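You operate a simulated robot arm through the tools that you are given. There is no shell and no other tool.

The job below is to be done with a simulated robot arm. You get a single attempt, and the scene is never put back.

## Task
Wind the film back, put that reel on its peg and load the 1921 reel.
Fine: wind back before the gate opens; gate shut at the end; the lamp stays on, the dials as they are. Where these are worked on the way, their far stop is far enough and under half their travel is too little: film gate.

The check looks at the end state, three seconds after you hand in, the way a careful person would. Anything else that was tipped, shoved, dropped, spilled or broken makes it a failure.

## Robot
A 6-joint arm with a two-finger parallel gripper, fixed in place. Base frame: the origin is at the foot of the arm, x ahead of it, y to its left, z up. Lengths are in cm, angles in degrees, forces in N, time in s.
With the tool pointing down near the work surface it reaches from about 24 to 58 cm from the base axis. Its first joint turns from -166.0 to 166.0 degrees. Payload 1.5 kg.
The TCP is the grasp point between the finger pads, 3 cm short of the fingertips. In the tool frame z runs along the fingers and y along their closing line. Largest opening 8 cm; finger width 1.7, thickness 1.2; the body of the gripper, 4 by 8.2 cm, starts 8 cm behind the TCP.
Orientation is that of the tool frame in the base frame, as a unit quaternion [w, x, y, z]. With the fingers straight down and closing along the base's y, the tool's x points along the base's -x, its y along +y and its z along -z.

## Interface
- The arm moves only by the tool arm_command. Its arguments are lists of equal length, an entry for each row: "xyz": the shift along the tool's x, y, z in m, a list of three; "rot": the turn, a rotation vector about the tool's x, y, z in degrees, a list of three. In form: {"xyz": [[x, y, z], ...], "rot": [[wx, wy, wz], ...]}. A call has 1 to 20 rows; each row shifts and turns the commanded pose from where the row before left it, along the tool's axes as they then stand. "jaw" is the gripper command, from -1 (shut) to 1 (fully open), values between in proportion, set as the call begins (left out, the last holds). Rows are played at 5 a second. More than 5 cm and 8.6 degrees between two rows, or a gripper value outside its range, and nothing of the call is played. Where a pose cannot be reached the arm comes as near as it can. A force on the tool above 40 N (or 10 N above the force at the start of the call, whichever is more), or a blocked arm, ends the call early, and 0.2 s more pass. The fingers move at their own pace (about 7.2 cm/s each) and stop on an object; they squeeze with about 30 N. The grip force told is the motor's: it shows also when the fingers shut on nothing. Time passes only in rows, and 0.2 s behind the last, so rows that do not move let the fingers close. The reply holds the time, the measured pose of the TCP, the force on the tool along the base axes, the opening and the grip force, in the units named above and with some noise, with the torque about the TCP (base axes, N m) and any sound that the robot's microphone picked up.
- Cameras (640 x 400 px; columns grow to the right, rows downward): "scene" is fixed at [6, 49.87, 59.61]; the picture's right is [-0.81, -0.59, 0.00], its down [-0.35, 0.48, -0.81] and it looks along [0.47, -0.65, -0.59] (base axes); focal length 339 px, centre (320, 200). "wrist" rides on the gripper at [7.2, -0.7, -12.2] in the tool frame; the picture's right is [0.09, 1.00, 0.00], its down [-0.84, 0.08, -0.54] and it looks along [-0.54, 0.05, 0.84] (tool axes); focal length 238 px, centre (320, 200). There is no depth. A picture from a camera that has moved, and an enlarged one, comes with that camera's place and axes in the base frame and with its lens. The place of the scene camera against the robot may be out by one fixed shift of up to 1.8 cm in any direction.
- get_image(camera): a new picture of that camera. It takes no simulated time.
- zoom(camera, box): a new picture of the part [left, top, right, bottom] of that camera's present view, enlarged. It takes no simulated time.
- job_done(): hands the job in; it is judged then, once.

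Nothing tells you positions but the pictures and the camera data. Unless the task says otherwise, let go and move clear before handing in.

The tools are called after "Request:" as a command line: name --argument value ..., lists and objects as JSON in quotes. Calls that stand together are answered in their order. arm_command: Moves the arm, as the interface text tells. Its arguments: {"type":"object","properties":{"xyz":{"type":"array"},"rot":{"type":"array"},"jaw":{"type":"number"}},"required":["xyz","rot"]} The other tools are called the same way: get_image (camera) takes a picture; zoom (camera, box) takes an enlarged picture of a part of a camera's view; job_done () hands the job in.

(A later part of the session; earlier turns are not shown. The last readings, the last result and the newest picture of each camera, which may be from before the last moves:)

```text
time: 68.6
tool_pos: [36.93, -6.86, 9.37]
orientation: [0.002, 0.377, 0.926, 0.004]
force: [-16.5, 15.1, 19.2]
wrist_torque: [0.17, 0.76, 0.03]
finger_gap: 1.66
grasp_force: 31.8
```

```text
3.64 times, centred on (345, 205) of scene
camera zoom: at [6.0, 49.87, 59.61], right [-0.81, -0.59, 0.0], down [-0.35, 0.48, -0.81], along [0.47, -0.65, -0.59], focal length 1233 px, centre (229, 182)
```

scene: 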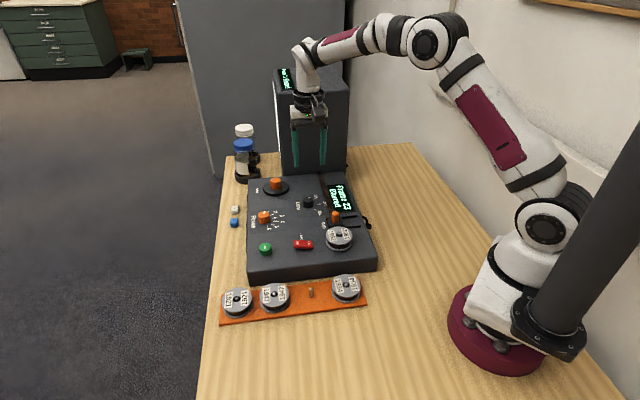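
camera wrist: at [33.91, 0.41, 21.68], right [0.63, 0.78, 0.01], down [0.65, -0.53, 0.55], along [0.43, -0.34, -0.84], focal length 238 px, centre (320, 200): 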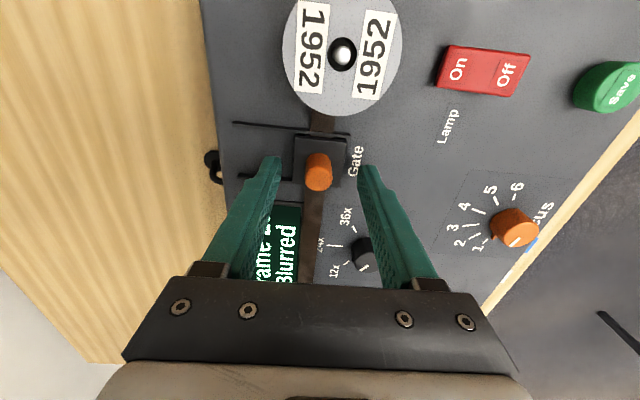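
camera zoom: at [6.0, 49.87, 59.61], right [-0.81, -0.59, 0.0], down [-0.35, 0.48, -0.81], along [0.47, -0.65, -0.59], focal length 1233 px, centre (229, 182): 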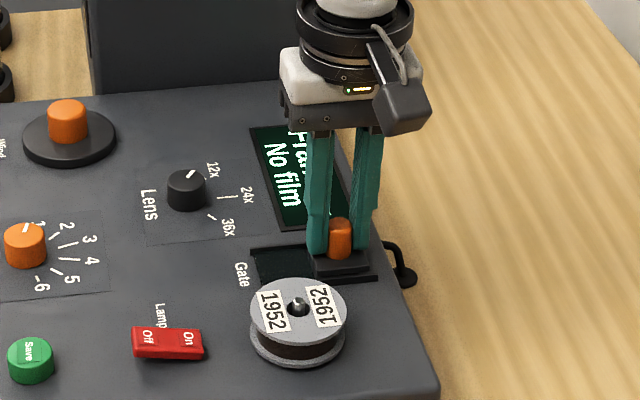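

Request:
arm_command --xyz '[[0.0005, -0.002, -0.0003], [0, -0.002, 0], [0, -0.002, 0], [0, -0.002, 0], [0, 0, 0]]' --rot '[[0, 0, 0], [0, 0, 0], [0, 0, 0], [0, 0, 0], [0, 0, 0]]'

Request:
zoom --camera "scene" --box '[290, 150, 400, 260]'

```text
time: 69.6
tool_pos: [36.62, -7.24, 9.29]
orientation: [0.006, 0.377, 0.926, 0.005]
force: [13.5, 17.9, -8.2]
wrist_torque: [0.0, -0.1, 0.0]
finger_gap: 1.63
grasp_force: 31.9
stopped in row 4: the force on the tool passed its limit at 44 N (the readings are from after the stop); the commanded pose is now the measured one
```

```text
3.64 times, centred on (345, 205) of scene
camera zoom: at [6.0, 49.87, 59.61], right [-0.81, -0.59, 0.0], down [-0.35, 0.48, -0.81], along [0.47, -0.65, -0.59], focal length 1233 px, centre (229, 182)
```

zoom: 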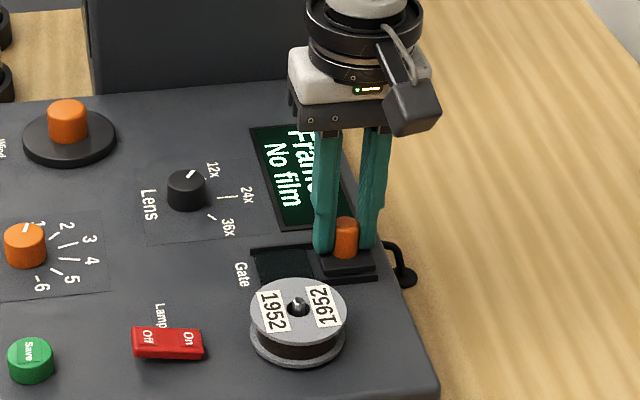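

The gate is at its far stop (about 4.2 cm of travel). I'll release and lift clear, then move over the mounted 1952 reel.

Request:
arm_command --xyz '[[0, 0, 0], [0, 0, 0], [0, 0, -0.02], [0, 0, -0.03], [0, 0, -0.04], [0, 0, 0]]' --rot '[[0, 0, 0], [0, 0, 0], [0, 0, 0], [0, 0, 0], [0, 0, 0], [0, 0, 0]]' --jaw 0.2

Request:
get_image --camera "wrist"

Request:
zoom --camera "scene" --box '[290, 150, 400, 260]'

```text
time: 71.0
tool_pos: [36.69, -7.35, 18.33]
orientation: [0.005, 0.377, 0.926, 0.005]
force: [0.6, 0.0, -0.6]
wrist_torque: [0.0, 0.0, -0.01]
finger_gap: 4.81
grasp_force: 0.0
```

```text
taken
camera wrist: at [30.8, -2.84, 30.47], right [0.63, 0.78, 0.01], down [0.65, -0.53, 0.55], along [0.43, -0.34, -0.84], focal length 238 px, centre (320, 200)
```

wrist: 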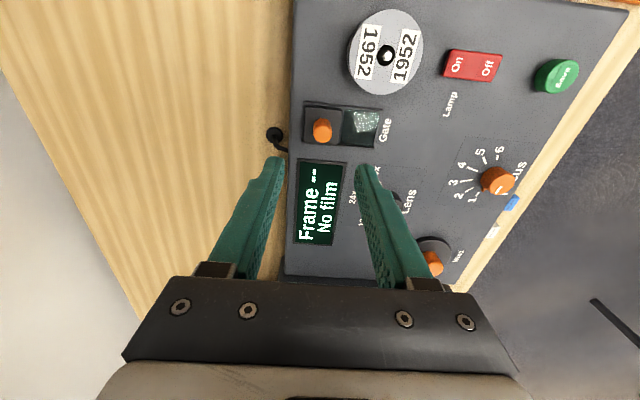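

```text
3.64 times, centred on (345, 205) of scene
camera zoom: at [6.0, 49.87, 59.61], right [-0.81, -0.59, 0.0], down [-0.35, 0.48, -0.81], along [0.47, -0.65, -0.59], focal length 1233 px, centre (229, 182)
```

zoom: 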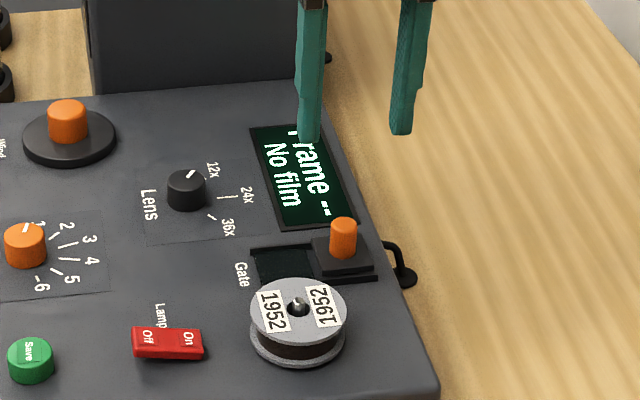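

Request:
arm_command --xyz '[[0.02347, 0.01623, 0.0033], [0.02347, 0.01623, 0.0033], [0.02347, 0.01623, 0.0033], [0, 0, 0]]' --rot '[[0, 0, 0], [0, 0, 0], [0, 0, 0], [0, 0, 0]]' --jaw 1

Request:
get_image --camera "wrist"

Request:
zoom --camera "wrist" --box '[240, 100, 400, 240]'

```text
time: 72.0
tool_pos: [34.78, 0.96, 17.73]
orientation: [0.005, 0.377, 0.926, 0.004]
force: [-0.8, -0.1, 0.1]
wrist_torque: [0.0, 0.05, -0.01]
finger_gap: 8.04
grasp_force: 0.1
```

```text
taken
camera wrist: at [29.08, 5.52, 29.88], right [0.63, 0.78, 0.01], down [0.65, -0.53, 0.55], along [0.43, -0.34, -0.84], focal length 238 px, centre (320, 200)
```

wrist: 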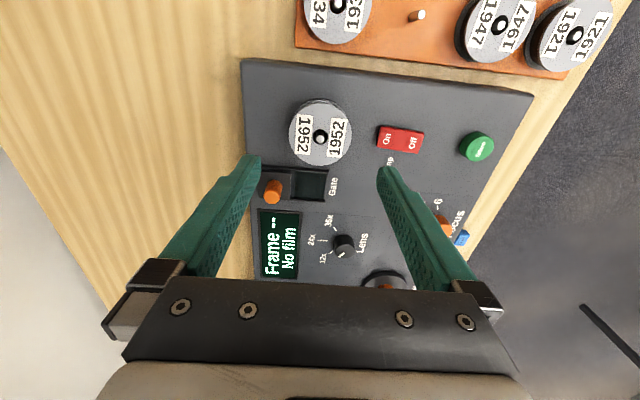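

```text
2.86 times, centred on (320, 170) of wrist
camera zoom: at [29.08, 5.52, 29.88], right [0.63, 0.78, 0.01], down [0.65, -0.53, 0.55], along [0.43, -0.34, -0.84], focal length 681 px, centre (320, 286)
```

zoom: 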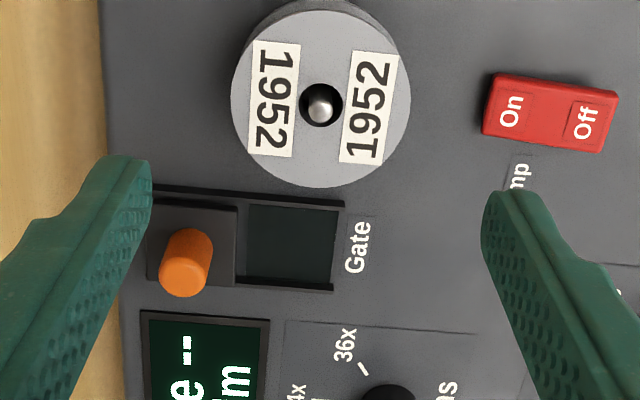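

The reel's axis is at about (35.2, 0.9), diameter 6.1 cm. I'll descend with the jaws fully open so the fingers straddle it.

Request:
arm_command --xyz '[[-0.0009, 0.0005, 0.022], [-0.0009, 0.0005, 0.022], [-0.0009, 0.0005, 0.022], [0, 0, 0.015], [0, 0, 0]]' --rot '[[0, 0, 0], [0, 0, 0], [0, 0, 0], [0, 0, 0], [0, 0, 0]]'

Request:
get_image --camera "wrist"

Request:
zoom --camera "scene" --box '[280, 170, 390, 280]'

```text
time: 73.2
tool_pos: [35.32, 1.03, 8.82]
orientation: [0.004, 0.377, 0.926, 0.005]
force: [0.8, -0.2, -0.3]
wrist_torque: [-0.01, 0.0, 0.01]
finger_gap: 7.97
grasp_force: 0.1
```

```text
taken
camera wrist: at [29.66, 5.53, 21.08], right [0.63, 0.78, 0.01], down [0.65, -0.53, 0.55], along [0.43, -0.34, -0.84], focal length 238 px, centre (320, 200)
```

wrist: 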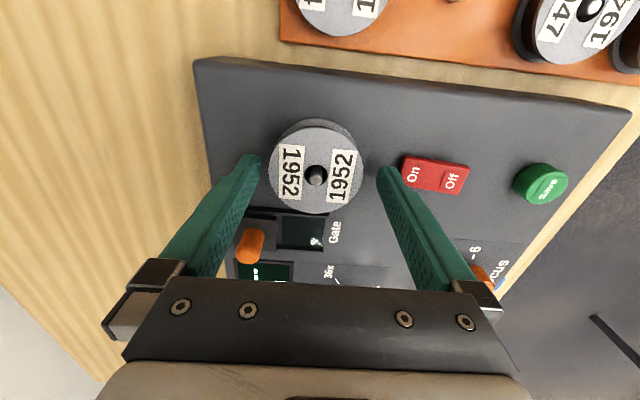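

```text
3.64 times, centred on (335, 225) of scene
camera zoom: at [6.0, 49.87, 59.61], right [-0.81, -0.59, 0.0], down [-0.35, 0.48, -0.81], along [0.47, -0.65, -0.59], focal length 1233 px, centre (266, 109)
```

zoom: 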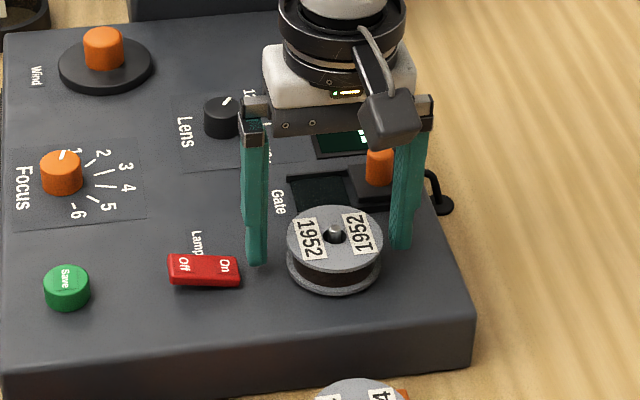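

Request:
arm_command --xyz '[[0.0008, -0.0017, 0.0027], [0, 0, 0]]' --rot '[[0, 0, 0], [0, 0, 0]]' --jaw 0.64

Request:
zoom --camera "wrist" --box '[230, 100, 410, 240]'

Request:
zoom --camera "scene" --box '[305, 205, 375, 260]'

```text
time: 73.8
tool_pos: [35.09, 1.0, 8.67]
orientation: [0.005, 0.377, 0.926, 0.005]
force: [-0.1, 0.1, 0.9]
wrist_torque: [0.01, 0.03, -0.01]
finger_gap: 6.56
grasp_force: 0.0
```

```text
2.86 times, centred on (320, 170) of wrist
camera zoom: at [29.46, 5.47, 20.86], right [0.63, 0.78, 0.01], down [0.65, -0.53, 0.55], along [0.43, -0.34, -0.84], focal length 681 px, centre (320, 286)
```

zoom: 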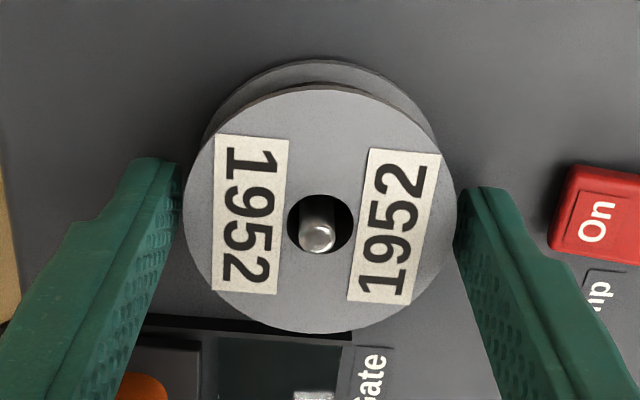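

```text
7.27 times, centred on (340, 232) of scene
camera zoom: at [6.0, 49.87, 59.61], right [-0.81, -0.59, 0.0], down [-0.35, 0.48, -0.81], along [0.47, -0.65, -0.59], focal length 2466 px, centre (174, -36)
```

zoom: 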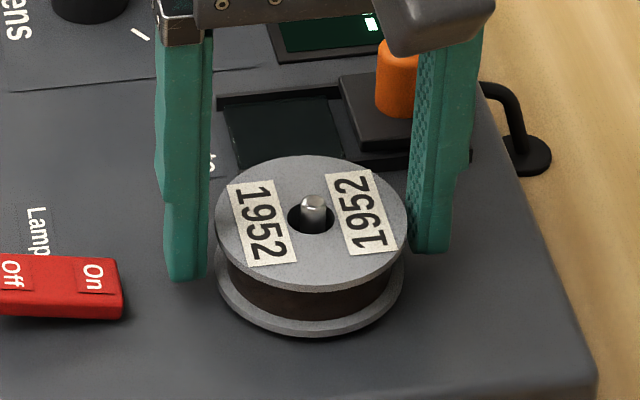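

The reel is centred between the fingers. Closing on its rim now.

Request:
arm_command --xyz '[[0, 0, 0], [0, 0, 0], [0, 0, 0]]' --rot '[[0, 0, 0], [0, 0, 0], [0, 0, 0]]' --jaw -1

Request:
zoom --camera "scene" --box '[305, 205, 375, 260]'

```text
time: 74.6
tool_pos: [35.19, 1.11, 8.76]
orientation: [0.004, 0.377, 0.926, 0.005]
force: [-0.5, 0.1, 0.2]
wrist_torque: [0.0, 0.01, 0.01]
finger_gap: 6.17
grasp_force: 30.1
```

```text
7.27 times, centred on (340, 232) of scene
camera zoom: at [6.0, 49.87, 59.61], right [-0.81, -0.59, 0.0], down [-0.35, 0.48, -0.81], along [0.47, -0.65, -0.59], focal length 2466 px, centre (174, -36)
```

zoom: 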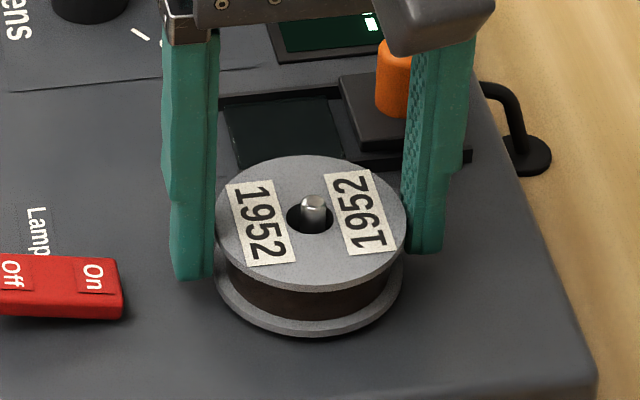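

Gripped with no side load. Lifting straight off the spindle.

Request:
arm_command --xyz '[[0, 0, -0.01], [0, 0, -0.01], [0, 0, -0.015], [0, 0, -0.02], [0, 0, -0.025], [0, 0, 0]]' --rot '[[0, 0, 0], [0, 0, 0], [0, 0, 0], [0, 0, 0], [0, 0, 0], [0, 0, 0]]'

Request:
get_image --camera "wrist"

Request:
get_image --camera "scene"

```text
time: 76.0
tool_pos: [35.04, 0.88, 17.03]
orientation: [0.006, 0.377, 0.926, 0.004]
force: [0.1, 0.0, -1.2]
wrist_torque: [-0.02, -0.01, 0.01]
finger_gap: 6.12
grasp_force: 30.0
```

```text
taken
camera wrist: at [29.27, 5.39, 29.17], right [0.63, 0.78, 0.01], down [0.65, -0.53, 0.55], along [0.43, -0.34, -0.84], focal length 238 px, centre (320, 200)
```

wrist: 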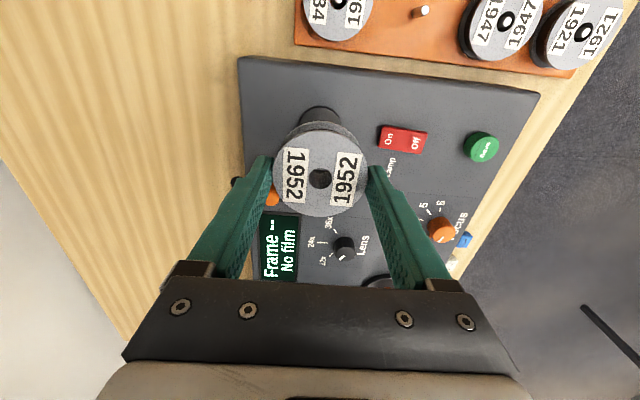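

```text
taken
```

scene: 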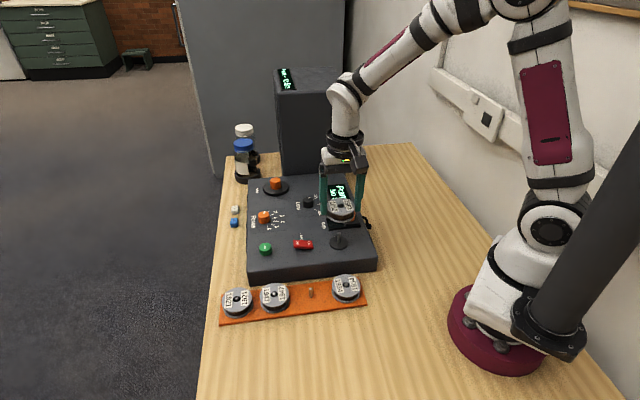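

The reel is held squarely (hub right on the tool axis). I'll measure the empty peg from here before moving.

Request:
zoom --camera "wrist" --box '[300, 0, 640, 80]'

Request:
zoom --camera "wrist" --box '[250, 100, 390, 240]'

Request:
zoom --camera "scene" --box '[290, 150, 390, 260]'

```text
1.88 times, centred on (470, 40) of wrist
camera zoom: at [29.27, 5.39, 29.17], right [0.63, 0.78, 0.01], down [0.65, -0.53, 0.55], along [0.43, -0.34, -0.84], focal length 449 px, centre (38, 501)
```

zoom: 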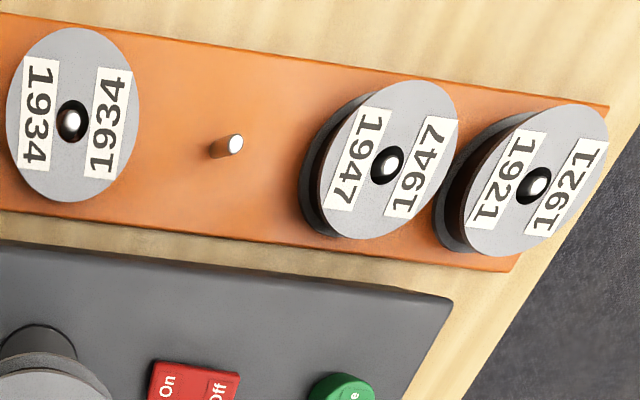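

```text
2.86 times, centred on (320, 170) of wrist
camera zoom: at [29.27, 5.39, 29.17], right [0.63, 0.78, 0.01], down [0.65, -0.53, 0.55], along [0.43, -0.34, -0.84], focal length 681 px, centre (320, 286)
```

zoom: 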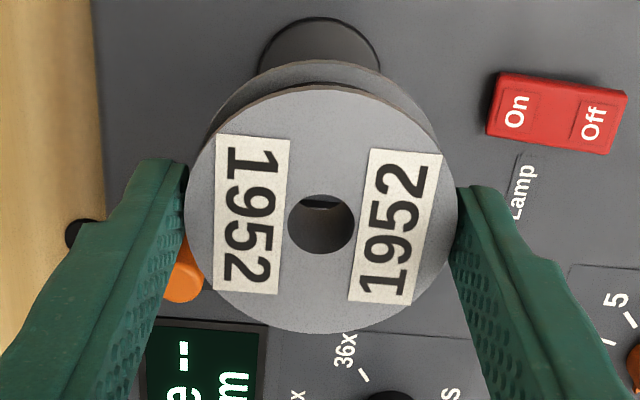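

```text
3.64 times, centred on (340, 205) of scene
camera zoom: at [6.0, 49.87, 59.61], right [-0.81, -0.59, 0.0], down [-0.35, 0.48, -0.81], along [0.47, -0.65, -0.59], focal length 1233 px, centre (247, 182)
```

zoom: 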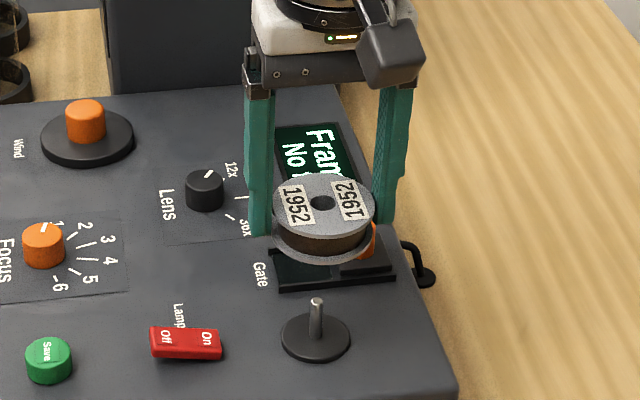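

The rack pegs are evenly spaced; the empty peg is at about (33.4, 14.0) and the rack runs at 45°. I'll rotate the held reel 90° so the fingers will sit clear of the neighbouring reels, then carry it over the peg while staying high.

Request:
arm_command --xyz '[[0, 0, 0], [0, 0, 0], [0, 0, 0], [0, 0, 0], [0, 0, 0], [0, 0, 0], [0, 0, 0], [0, 0, 0], [0, 0, 0], [0, 0, 0], [0, 0, 0], [0, 0, 0]]' --rot '[[-0.065, 0.096, -8.1], [-0.065, 0.096, -8.1], [-0.065, 0.096, -8.1], [-0.065, 0.096, -8.1], [-0.065, 0.096, -8.1], [-0.065, 0.096, -8.1], [-0.065, 0.096, -8.1], [-0.065, 0.096, -8.1], [-0.065, 0.096, -8.1], [-0.065, 0.096, -8.1], [-0.065, 0.096, -8.1], [0, 0, 0]]'

Request:
get_image --camera "wrist"

```text
time: 78.6
tool_pos: [34.86, 0.85, 16.91]
orientation: [0.002, -0.382, 0.924, 0.009]
force: [-0.5, -0.3, 0.1]
wrist_torque: [0.02, -0.01, -0.01]
finger_gap: 6.16
grasp_force: 30.4
```

```text
taken
camera wrist: at [30.35, -4.81, 29.03], right [-0.77, 0.64, 0.01], down [0.54, 0.64, 0.55], along [0.34, 0.43, -0.84], focal length 238 px, centre (320, 200)
```

wrist: 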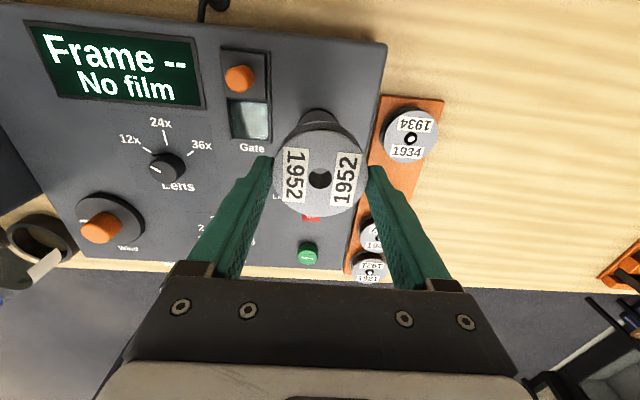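

Request:
arm_command --xyz '[[-0.01648, 0.02071, 0.00048], [-0.01648, 0.02071, 0.00048], [-0.01648, 0.02071, 0.00048], [-0.01648, 0.02071, 0.00048], [-0.01648, 0.02071, 0.00048], [0, 0, 0]]' --rot '[[0, 0, 0], [0, 0, 0], [0, 0, 0], [0, 0, 0], [0, 0, 0], [0, 0, 0]]'

Request:
get_image --camera "wrist"

Request:
get_image --camera "scene"

```text
time: 80.0
tool_pos: [33.53, 13.98, 17.04]
orientation: [0.001, -0.382, 0.924, 0.009]
force: [-0.6, -0.1, -0.9]
wrist_torque: [0.04, -0.01, -0.02]
finger_gap: 6.13
grasp_force: 29.8
```

```text
taken
camera wrist: at [28.98, 8.23, 29.17], right [-0.77, 0.64, 0.01], down [0.54, 0.64, 0.55], along [0.34, 0.43, -0.84], focal length 238 px, centre (320, 200)
```

wrist: 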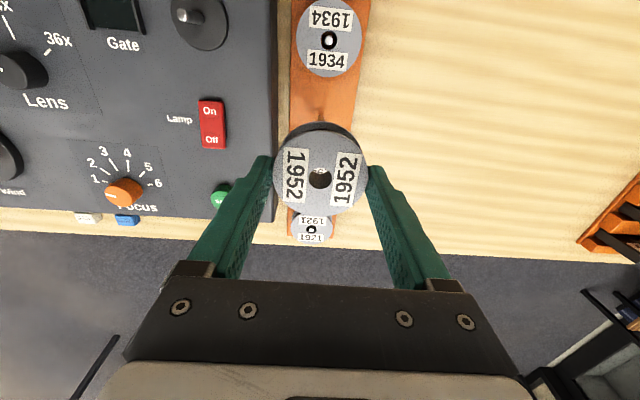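

```text
taken
```

scene: 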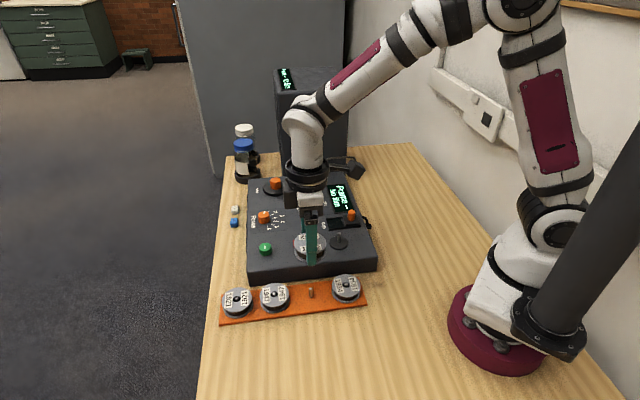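

Request:
arm_command --xyz '[[0.0003, 0.0002, 0.02], [0.0003, 0.0002, 0.02], [0.0003, 0.0002, 0.02], [0.0003, 0.0002, 0.018], [0, 0, 0]]' --rot '[[0, 0, 0], [0, 0, 0], [0, 0, 0], [0, 0, 0], [0, 0, 0]]'

Request:
zoom --camera "scene" --box '[260, 230, 370, 320]'

Request:
get_image --camera "wrist"

Request:
zoom --camera "wrist" --box '[240, 80, 400, 240]'

```text
time: 81.2
tool_pos: [33.5, 14.39, 8.97]
orientation: [0.002, -0.381, 0.925, 0.009]
force: [0.8, 0.0, -0.5]
wrist_torque: [0.0, 0.02, 0.0]
finger_gap: 6.13
grasp_force: 30.6
```

```text
4.44 times, centred on (315, 275) of scene
camera zoom: at [6.0, 49.87, 59.61], right [-0.81, -0.59, 0.0], down [-0.35, 0.48, -0.81], along [0.47, -0.65, -0.59], focal length 1507 px, centre (342, -133)
```

zoom: 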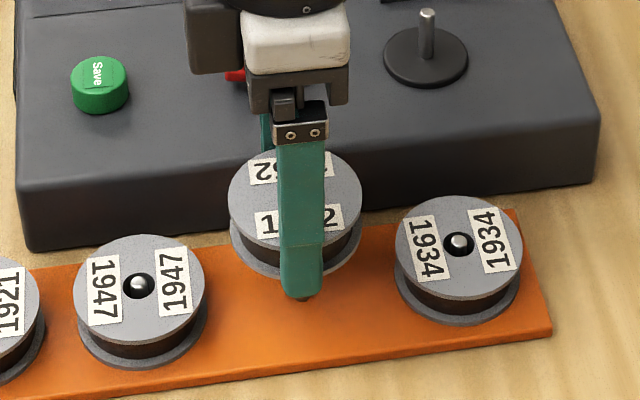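

```text
taken
camera wrist: at [28.99, 8.65, 21.04], right [-0.77, 0.64, 0.01], down [0.54, 0.64, 0.55], along [0.34, 0.43, -0.83], focal length 238 px, centre (320, 200)
```

wrist: 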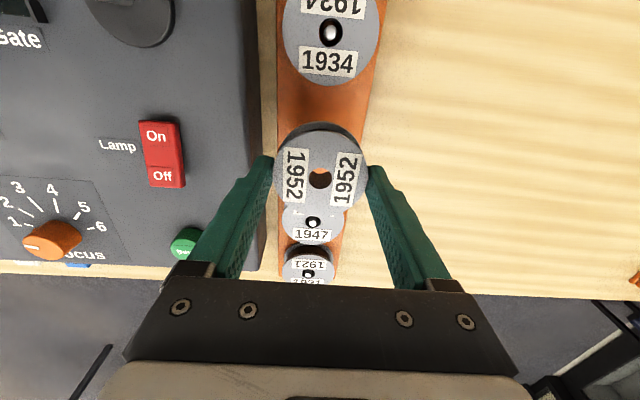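

```text
2.50 times, centred on (320, 160) of wrist
camera zoom: at [28.99, 8.65, 21.04], right [-0.77, 0.64, 0.01], down [0.54, 0.64, 0.55], along [0.34, 0.43, -0.83], focal length 596 px, centre (320, 300)
```

zoom: 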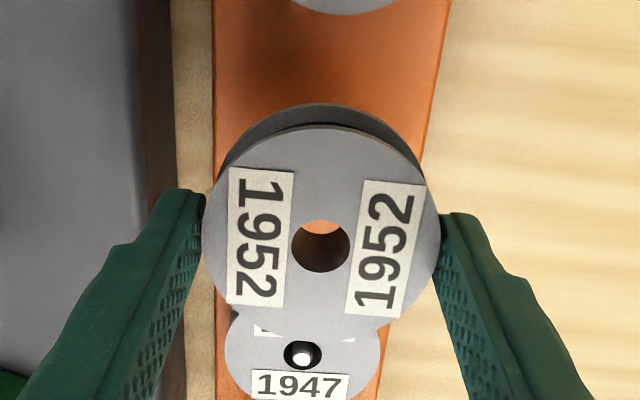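

The reel needs about a 0.3 cm shift back along the rack to line up with the peg. I'll correct this and lower to just above the peg top for a visual check through the hub hole.

Request:
arm_command --xyz '[[0.0031, -0.0003, 0.008], [0, 0, 0.012], [0, 0, 0]]' --rot '[[0, 0, 0], [0, 0, 0], [0, 0, 0]]'

Request:
zoom --camera "wrist" --box '[240, 80, 400, 240]'

Request:
zoom --camera "scene" --box '[260, 230, 370, 320]'

```text
time: 82.0
tool_pos: [33.2, 14.13, 6.95]
orientation: [0.0, -0.381, 0.925, 0.009]
force: [0.3, 0.0, 1.0]
wrist_torque: [-0.03, 0.0, -0.01]
finger_gap: 6.13
grasp_force: 30.0
```

```text
2.50 times, centred on (320, 160) of wrist
camera zoom: at [28.64, 8.36, 19.17], right [-0.77, 0.64, 0.01], down [0.54, 0.64, 0.55], along [0.34, 0.43, -0.84], focal length 596 px, centre (320, 300)
```

zoom: 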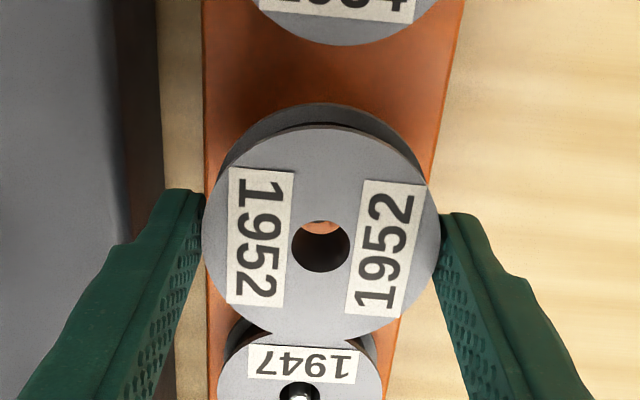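

```text
4.44 times, centred on (315, 275) of scene
camera zoom: at [6.0, 49.87, 59.61], right [-0.81, -0.59, 0.0], down [-0.35, 0.48, -0.81], along [0.47, -0.65, -0.59], focal length 1507 px, centre (342, -133)
```

zoom: 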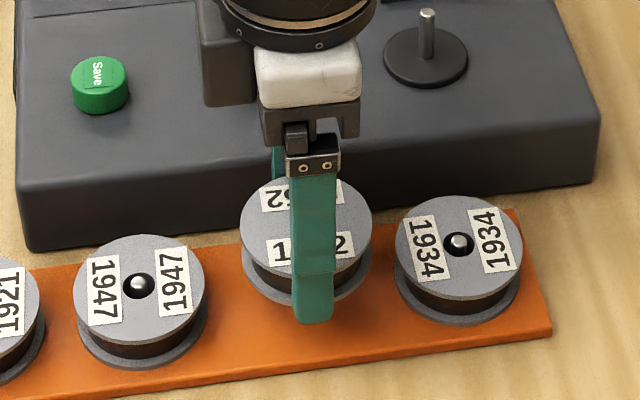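

Request:
zoom --camera "scene" --box '[280, 255, 360, 315]'

Request:
zoom --camera "wrist" --box '[280, 130, 360, 210]'

```text
6.67 times, centred on (320, 285) of scene
camera zoom: at [6.0, 49.87, 59.61], right [-0.81, -0.59, 0.0], down [-0.35, 0.48, -0.81], along [0.47, -0.65, -0.59], focal length 2260 px, centre (320, -367)
```

zoom: 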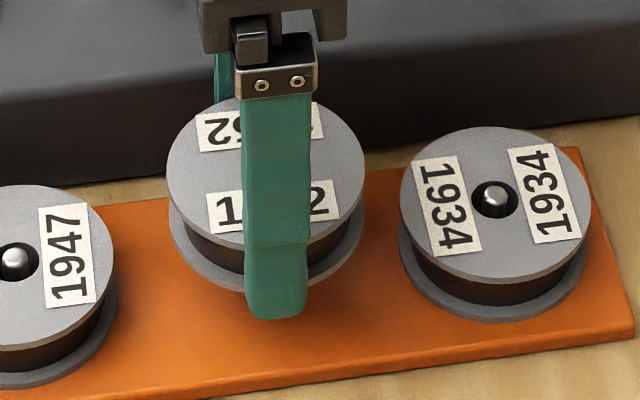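

```text
5.00 times, centred on (320, 170) of wrist
camera zoom: at [28.64, 8.36, 19.17], right [-0.77, 0.64, 0.01], down [0.54, 0.64, 0.55], along [0.34, 0.43, -0.84], focal length 1192 px, centre (320, 350)
```

zoom: 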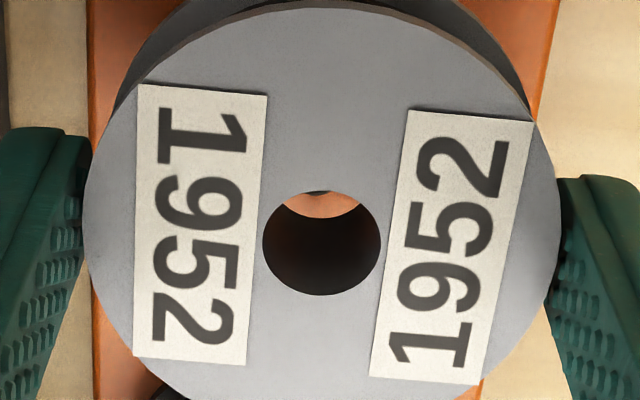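

By both cameras the hub should move roughly 0.2 cm further along the rack. I'll apply it and lower slowly, watching for side force.

Request:
arm_command --xyz '[[-0.0018, 0, 0], [0, 0, 0.004], [0, 0, 0.004], [0, 0, 0.004], [0, 0, 0]]' --rot '[[0, 0, 0], [0, 0, 0], [0, 0, 0], [0, 0, 0], [0, 0, 0]]'

Request:
zoom --camera "scene" --box '[280, 255, 360, 315]'

Request:
zoom --camera "wrist" --box '[280, 130, 360, 210]'

```text
time: 83.2
tool_pos: [33.2, 14.13, 5.67]
orientation: [0.001, -0.382, 0.924, 0.009]
force: [0.6, 0.2, -1.1]
wrist_torque: [0.01, 0.01, -0.01]
finger_gap: 6.13
grasp_force: 29.6
```

```text
6.67 times, centred on (320, 285) of scene
camera zoom: at [6.0, 49.87, 59.61], right [-0.81, -0.59, 0.0], down [-0.35, 0.48, -0.81], along [0.47, -0.65, -0.59], focal length 2260 px, centre (320, -367)
```

zoom: 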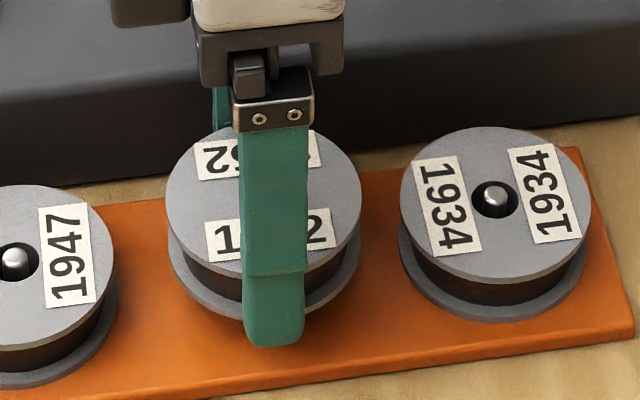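

```text
5.00 times, centred on (320, 170) of wrist
camera zoom: at [28.69, 8.43, 17.91], right [-0.77, 0.64, 0.01], down [0.54, 0.64, 0.55], along [0.34, 0.43, -0.84], focal length 1192 px, centre (320, 350)
```

zoom: 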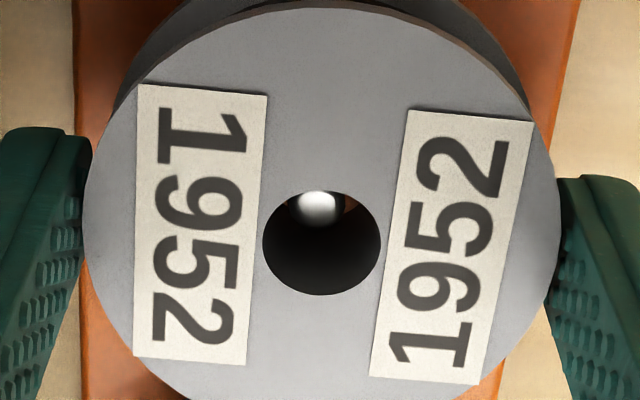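

The peg top is visible inside the hub hole and well aligned. Continuing down slowly until the reel seats.

Request:
arm_command --xyz '[[-0.0005, 0, 0.004], [0, 0, 0.004], [0, 0, 0]]' --rot '[[0, 0, 0], [0, 0, 0], [0, 0, 0]]'

Request:
zoom --camera "wrist" --box '[280, 130, 360, 210]'

Request:
zoom --camera "scene" --box '[280, 255, 360, 315]'

```text
time: 84.0
tool_pos: [33.22, 14.14, 5.0]
orientation: [0.001, -0.382, 0.924, 0.008]
force: [0.1, 0.3, -1.0]
wrist_torque: [0.0, -0.04, -0.02]
finger_gap: 6.13
grasp_force: 29.8
```

```text
5.00 times, centred on (320, 170) of wrist
camera zoom: at [28.63, 8.44, 17.1], right [-0.77, 0.64, 0.01], down [0.54, 0.64, 0.55], along [0.34, 0.43, -0.84], focal length 1192 px, centre (320, 350)
```

zoom: 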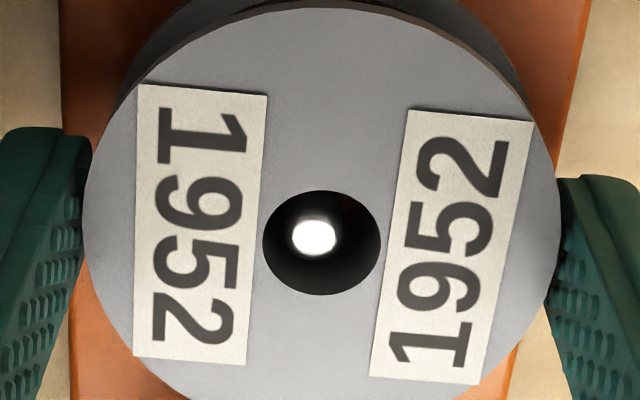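

```text
6.67 times, centred on (320, 285) of scene
camera zoom: at [6.0, 49.87, 59.61], right [-0.81, -0.59, 0.0], down [-0.35, 0.48, -0.81], along [0.47, -0.65, -0.59], focal length 2260 px, centre (320, -367)
```

zoom: 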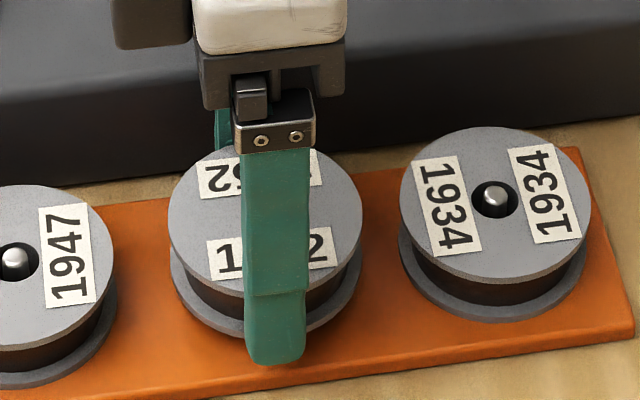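

Request:
arm_command --xyz '[[0, 0, 0.003], [0, 0, 0.002], [0, 0, 0]]' --rot '[[0, 0, 0], [0, 0, 0], [0, 0, 0]]'

Request:
zoom --camera "scene" --box '[280, 255, 360, 315]'

```text
time: 84.8
tool_pos: [33.31, 14.21, 4.53]
orientation: [0.001, -0.381, 0.925, 0.009]
force: [0.4, 0.0, 0.1]
wrist_torque: [0.01, -0.02, 0.02]
finger_gap: 6.15
grasp_force: 29.7
```

```text
6.67 times, centred on (320, 285) of scene
camera zoom: at [6.0, 49.87, 59.61], right [-0.81, -0.59, 0.0], down [-0.35, 0.48, -0.81], along [0.47, -0.65, -0.59], focal length 2260 px, centre (320, -367)
```

zoom: 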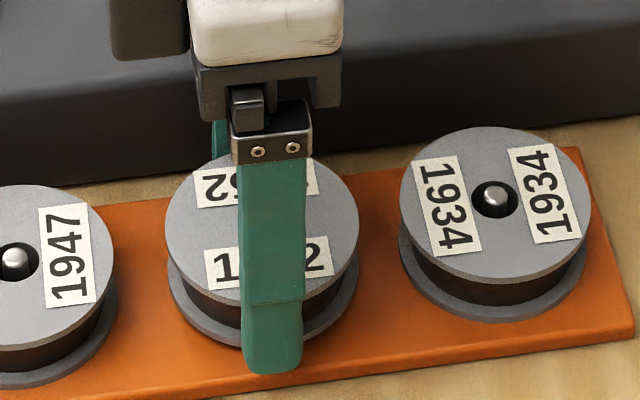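

Request:
arm_command --xyz '[[0, 0, 0.0015], [0, 0, 0.001], [0, 0, 0]]' --rot '[[0, 0, 0], [0, 0, 0], [0, 0, 0]]'

```text
time: 85.6
tool_pos: [33.28, 14.21, 4.24]
orientation: [0.001, -0.381, 0.924, 0.009]
force: [0.6, -0.1, -1.9]
wrist_torque: [-0.01, 0.0, 0.0]
finger_gap: 6.14
grasp_force: 30.0
```

Request:
arm_command --xyz '[[0, 0, 0.001], [0, 0, 0]]' --rot '[[0, 0, 0], [0, 0, 0]]'

Request:
arm_command --xyz '[[0, 0, 0.001], [0, 0, 0]]' --rot '[[0, 0, 0], [0, 0, 0]]'

Request:
zoom --camera "scene" --box '[280, 255, 360, 315]'

Request:
get_image --camera "wrist"

```text
time: 86.2
tool_pos: [33.35, 14.13, 4.19]
orientation: [0.001, -0.381, 0.925, 0.008]
force: [-3.1, 2.2, 9.3]
wrist_torque: [-0.17, -0.11, -0.05]
finger_gap: 6.16
grasp_force: 30.3
```

```text
time: 86.8
tool_pos: [33.28, 14.25, 4.06]
orientation: [0.0, -0.381, 0.924, 0.009]
force: [0.9, -8.8, 23.9]
wrist_torque: [-0.86, -0.21, -0.05]
finger_gap: 6.15
grasp_force: 30.3
```

```text
6.67 times, centred on (320, 285) of scene
camera zoom: at [6.0, 49.87, 59.61], right [-0.81, -0.59, 0.0], down [-0.35, 0.48, -0.81], along [0.47, -0.65, -0.59], focal length 2260 px, centre (320, -367)
```

zoom: 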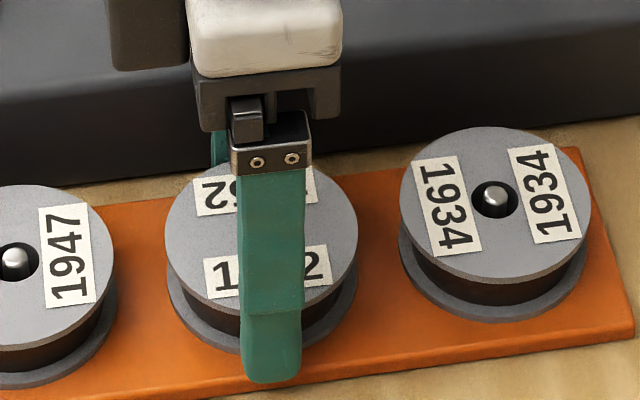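

```text
taken
camera wrist: at [28.72, 8.51, 16.22], right [-0.77, 0.64, 0.01], down [0.54, 0.64, 0.55], along [0.34, 0.43, -0.83], focal length 238 px, centre (320, 200)
```

wrist: 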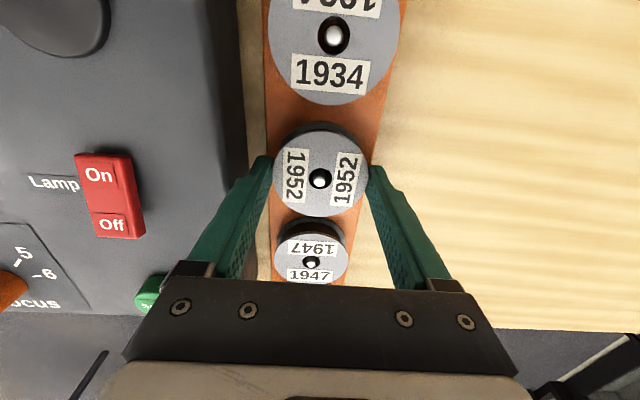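

The reel is seated on its peg. I'll ease the pressure, open the jaws just enough to free the rim without touching the console, and lift.

Request:
arm_command --xyz '[[0, 0, -0.0012], [0, 0, 0]]' --rot '[[0, 0, 0], [0, 0, 0]]'

Request:
arm_command --xyz '[[0, 0, 0], [0, 0, 0], [0, 0, 0]]' --rot '[[0, 0, 0], [0, 0, 0], [0, 0, 0]]' --jaw 0.68

Request:
zoom --camera "wrist" --box '[220, 80, 420, 260]'

Request:
zoom --camera "scene" --box '[280, 255, 360, 315]'

```text
time: 87.4
tool_pos: [33.24, 14.31, 4.18]
orientation: [0.0, -0.381, 0.925, 0.009]
force: [0.4, 0.7, -1.2]
wrist_torque: [0.01, 0.02, 0.02]
finger_gap: 6.14
grasp_force: 29.7
```

```text
time: 88.2
tool_pos: [33.17, 14.23, 4.29]
orientation: [0.001, -0.381, 0.924, 0.008]
force: [0.9, 0.3, 0.8]
wrist_torque: [0.01, -0.01, -0.01]
finger_gap: 6.74
grasp_force: 0.1
```

```text
2.22 times, centred on (320, 170) of wrist
camera zoom: at [28.73, 8.52, 16.34], right [-0.77, 0.64, 0.01], down [0.54, 0.64, 0.55], along [0.34, 0.43, -0.84], focal length 530 px, centre (320, 267)
```

zoom: 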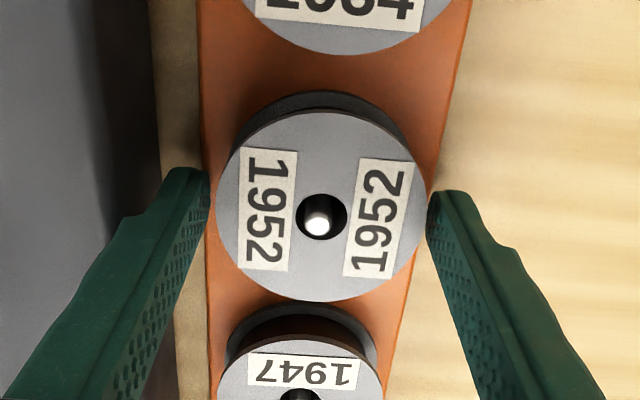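

```text
6.67 times, centred on (320, 285) of scene
camera zoom: at [6.0, 49.87, 59.61], right [-0.81, -0.59, 0.0], down [-0.35, 0.48, -0.81], along [0.47, -0.65, -0.59], focal length 2260 px, centre (320, -367)
```

zoom: 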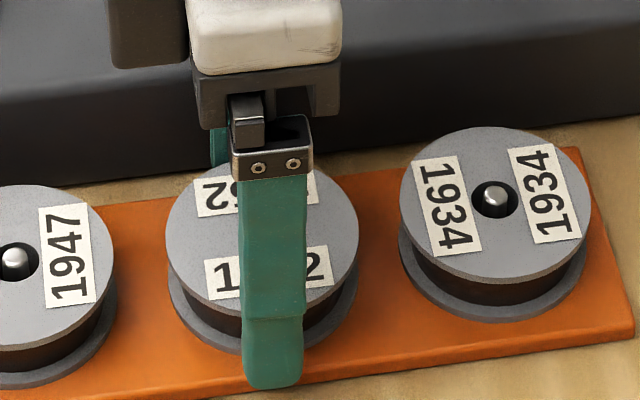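

Request:
arm_command --xyz '[[-0.0001, 0.00015, -0.01], [-0.0002, 0.0003, -0.02], [-0.0003, 0.0004, -0.03], [-0.0003, 0.0004, -0.03], [0, 0, 0]]' --rot '[[0, 0, 0], [0, 0, 0], [0, 0, 0], [0, 0, 0], [0, 0, 0]]'

Request:
get_image --camera "wrist"

Request:
zoom --camera "scene" --box '[210, 240, 390, 340]'

```text
time: 89.4
tool_pos: [33.27, 13.98, 12.96]
orientation: [0.001, -0.382, 0.924, 0.009]
force: [0.6, -0.4, -0.5]
wrist_torque: [0.0, -0.02, -0.01]
finger_gap: 6.71
grasp_force: 0.0
```

```text
taken
camera wrist: at [28.77, 8.26, 25.16], right [-0.77, 0.64, 0.01], down [0.54, 0.64, 0.55], along [0.34, 0.43, -0.84], focal length 238 px, centre (320, 200)
```

wrist: 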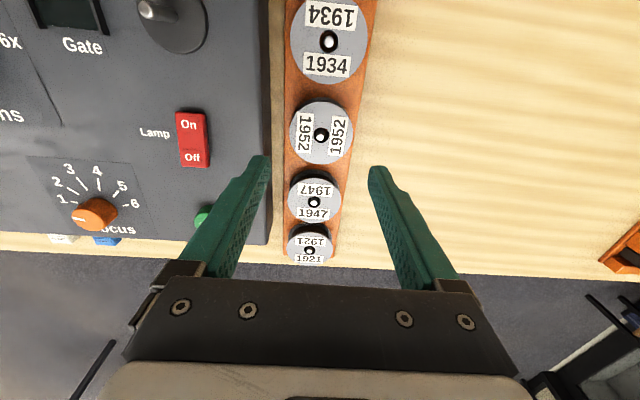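

```text
3.56 times, centred on (300, 290) of scene
camera zoom: at [6.0, 49.87, 59.61], right [-0.81, -0.59, 0.0], down [-0.35, 0.48, -0.81], along [0.47, -0.65, -0.59], focal length 1206 px, centre (391, -120)
```

zoom: 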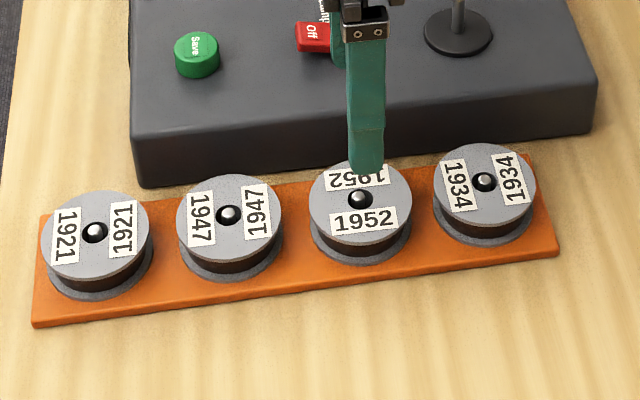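

The 1952 reel is on its peg. Now over to the 1921 reel at the other end of the rack, still high.

Request:
arm_command --xyz '[[-0.0301, -0.0001, 0.0003], [-0.0301, -0.0001, 0.0003], [-0.0301, -0.0001, 0.0003], [-0.0301, -0.0001, 0.0003], [-0.0301, -0.0001, 0.0003], [0, 0, 0]]' --rot '[[0, 0, 0], [0, 0, 0], [0, 0, 0], [0, 0, 0], [0, 0, 0], [0, 0, 0]]' --jaw 0.8

Request:
get_image --camera "wrist"

Request:
zoom --camera "wrist" --box '[220, 60, 420, 260]'

Request:
get_image --camera "scene"

```text
time: 90.8
tool_pos: [43.85, 24.66, 13.22]
orientation: [0.001, -0.381, 0.924, 0.009]
force: [1.1, -0.4, 0.3]
wrist_torque: [-0.02, -0.02, 0.04]
finger_gap: 7.21
grasp_force: 0.0
```

```text
taken
camera wrist: at [39.36, 18.96, 25.26], right [-0.77, 0.64, 0.01], down [0.54, 0.64, 0.55], along [0.34, 0.43, -0.84], focal length 238 px, centre (320, 200)
```

wrist: 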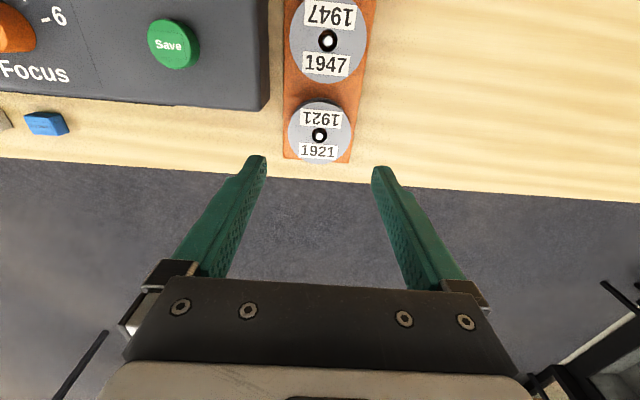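

```text
2.00 times, centred on (320, 160) of wrist
camera zoom: at [39.36, 18.96, 25.26], right [-0.77, 0.64, 0.01], down [0.54, 0.64, 0.55], along [0.34, 0.43, -0.84], focal length 477 px, centre (320, 280)
```

zoom: 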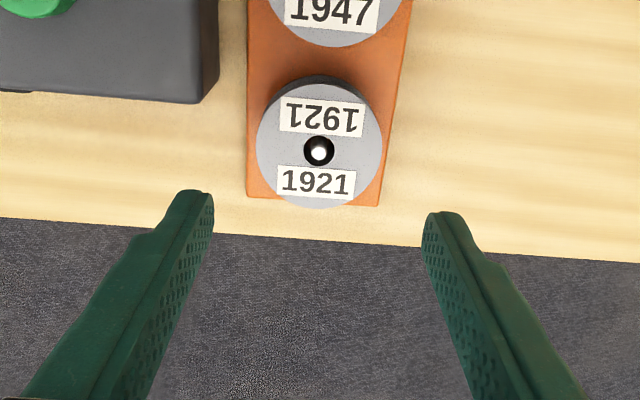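

```text
taken
```

scene: 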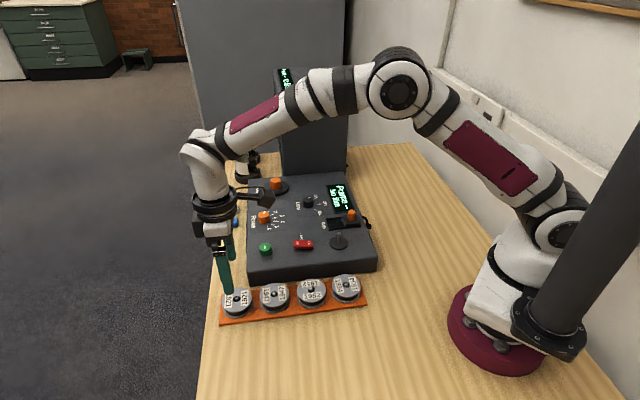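

The 1921 reel sits clear of the console corner, centred close below. I'll descend to just above it, verify, and then go on.

Request:
arm_command --xyz '[[0, -0.0004, 0.022], [0, -0.0004, 0.022], [0, -0.0004, 0.022], [0, 0, 0]]' --rot '[[0, 0, 0], [0, 0, 0], [0, 0, 0], [0, 0, 0]]'

Request:
zoom --camera "wrist" --box '[220, 80, 420, 260]'

Request:
zoom --camera "scene" --box '[200, 250, 300, 325]'

```text
time: 91.8
tool_pos: [44.17, 24.56, 6.49]
orientation: [0.002, -0.381, 0.924, 0.009]
force: [0.1, -0.8, 0.4]
wrist_torque: [-0.02, -0.03, -0.04]
finger_gap: 7.22
grasp_force: 0.0
```

```text
2.22 times, centred on (320, 170) of wrist
camera zoom: at [39.66, 18.86, 18.62], right [-0.77, 0.64, 0.01], down [0.54, 0.64, 0.55], along [0.34, 0.43, -0.84], focal length 530 px, centre (320, 267)
```

zoom: 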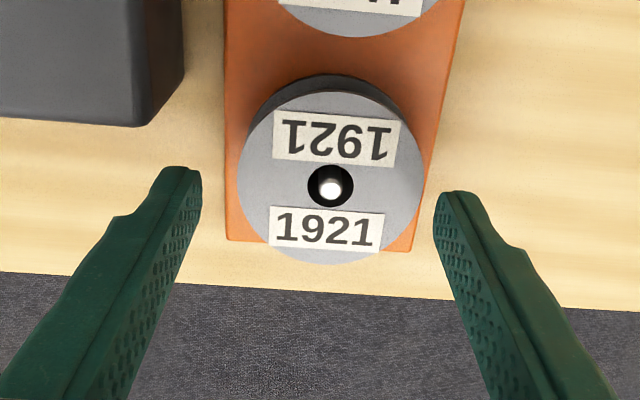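

```text
5.33 times, centred on (250, 288) of scene
camera zoom: at [6.0, 49.87, 59.61], right [-0.81, -0.59, 0.0], down [-0.35, 0.48, -0.81], along [0.47, -0.65, -0.59], focal length 1808 px, centre (693, -267)
```

zoom: 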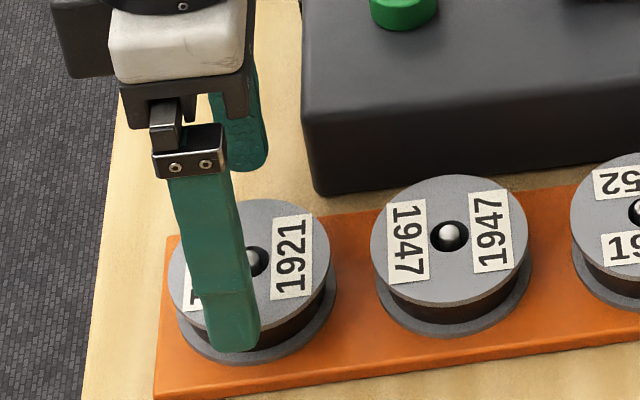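

The reel is about 0.3 cm to one side; I'll correct and descend around it.

Request:
arm_command --xyz '[[0.0013, 0.0029, 0], [0.0001, -0.0001, 0.008], [0.0001, -0.0002, 0.014], [0, 0, 0]]' --rot '[[0, 0, 0], [0, 0, 0], [0, 0, 0], [0, 0, 0]]'

Request:
zoom --camera "wrist" --box '[220, 80, 420, 260]'

Request:
zoom --camera "scene" --box '[200, 250, 300, 325]'

```text
time: 92.8
tool_pos: [43.91, 24.89, 4.37]
orientation: [0.001, -0.381, 0.924, 0.009]
force: [-0.3, 0.3, -0.6]
wrist_torque: [-0.02, -0.02, -0.01]
finger_gap: 7.19
grasp_force: 0.1
```

```text
2.22 times, centred on (320, 170) of wrist
camera zoom: at [39.37, 19.16, 16.54], right [-0.77, 0.64, 0.01], down [0.54, 0.64, 0.55], along [0.34, 0.43, -0.84], focal length 530 px, centre (320, 267)
```

zoom: 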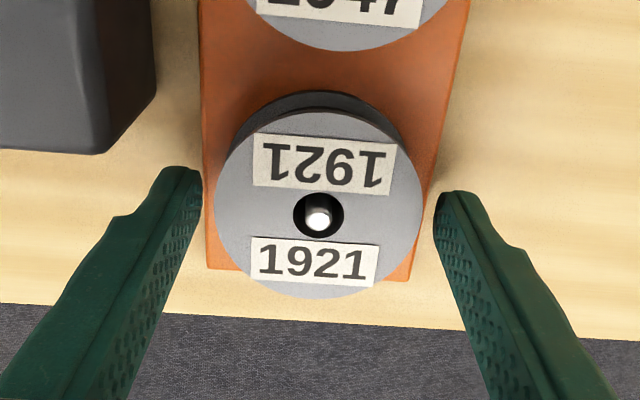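

```text
5.33 times, centred on (250, 288) of scene
camera zoom: at [6.0, 49.87, 59.61], right [-0.81, -0.59, 0.0], down [-0.35, 0.48, -0.81], along [0.47, -0.65, -0.59], focal length 1808 px, centre (693, -267)
```

zoom: 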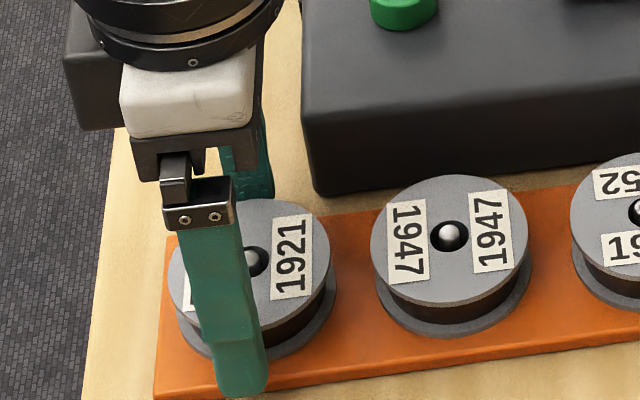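

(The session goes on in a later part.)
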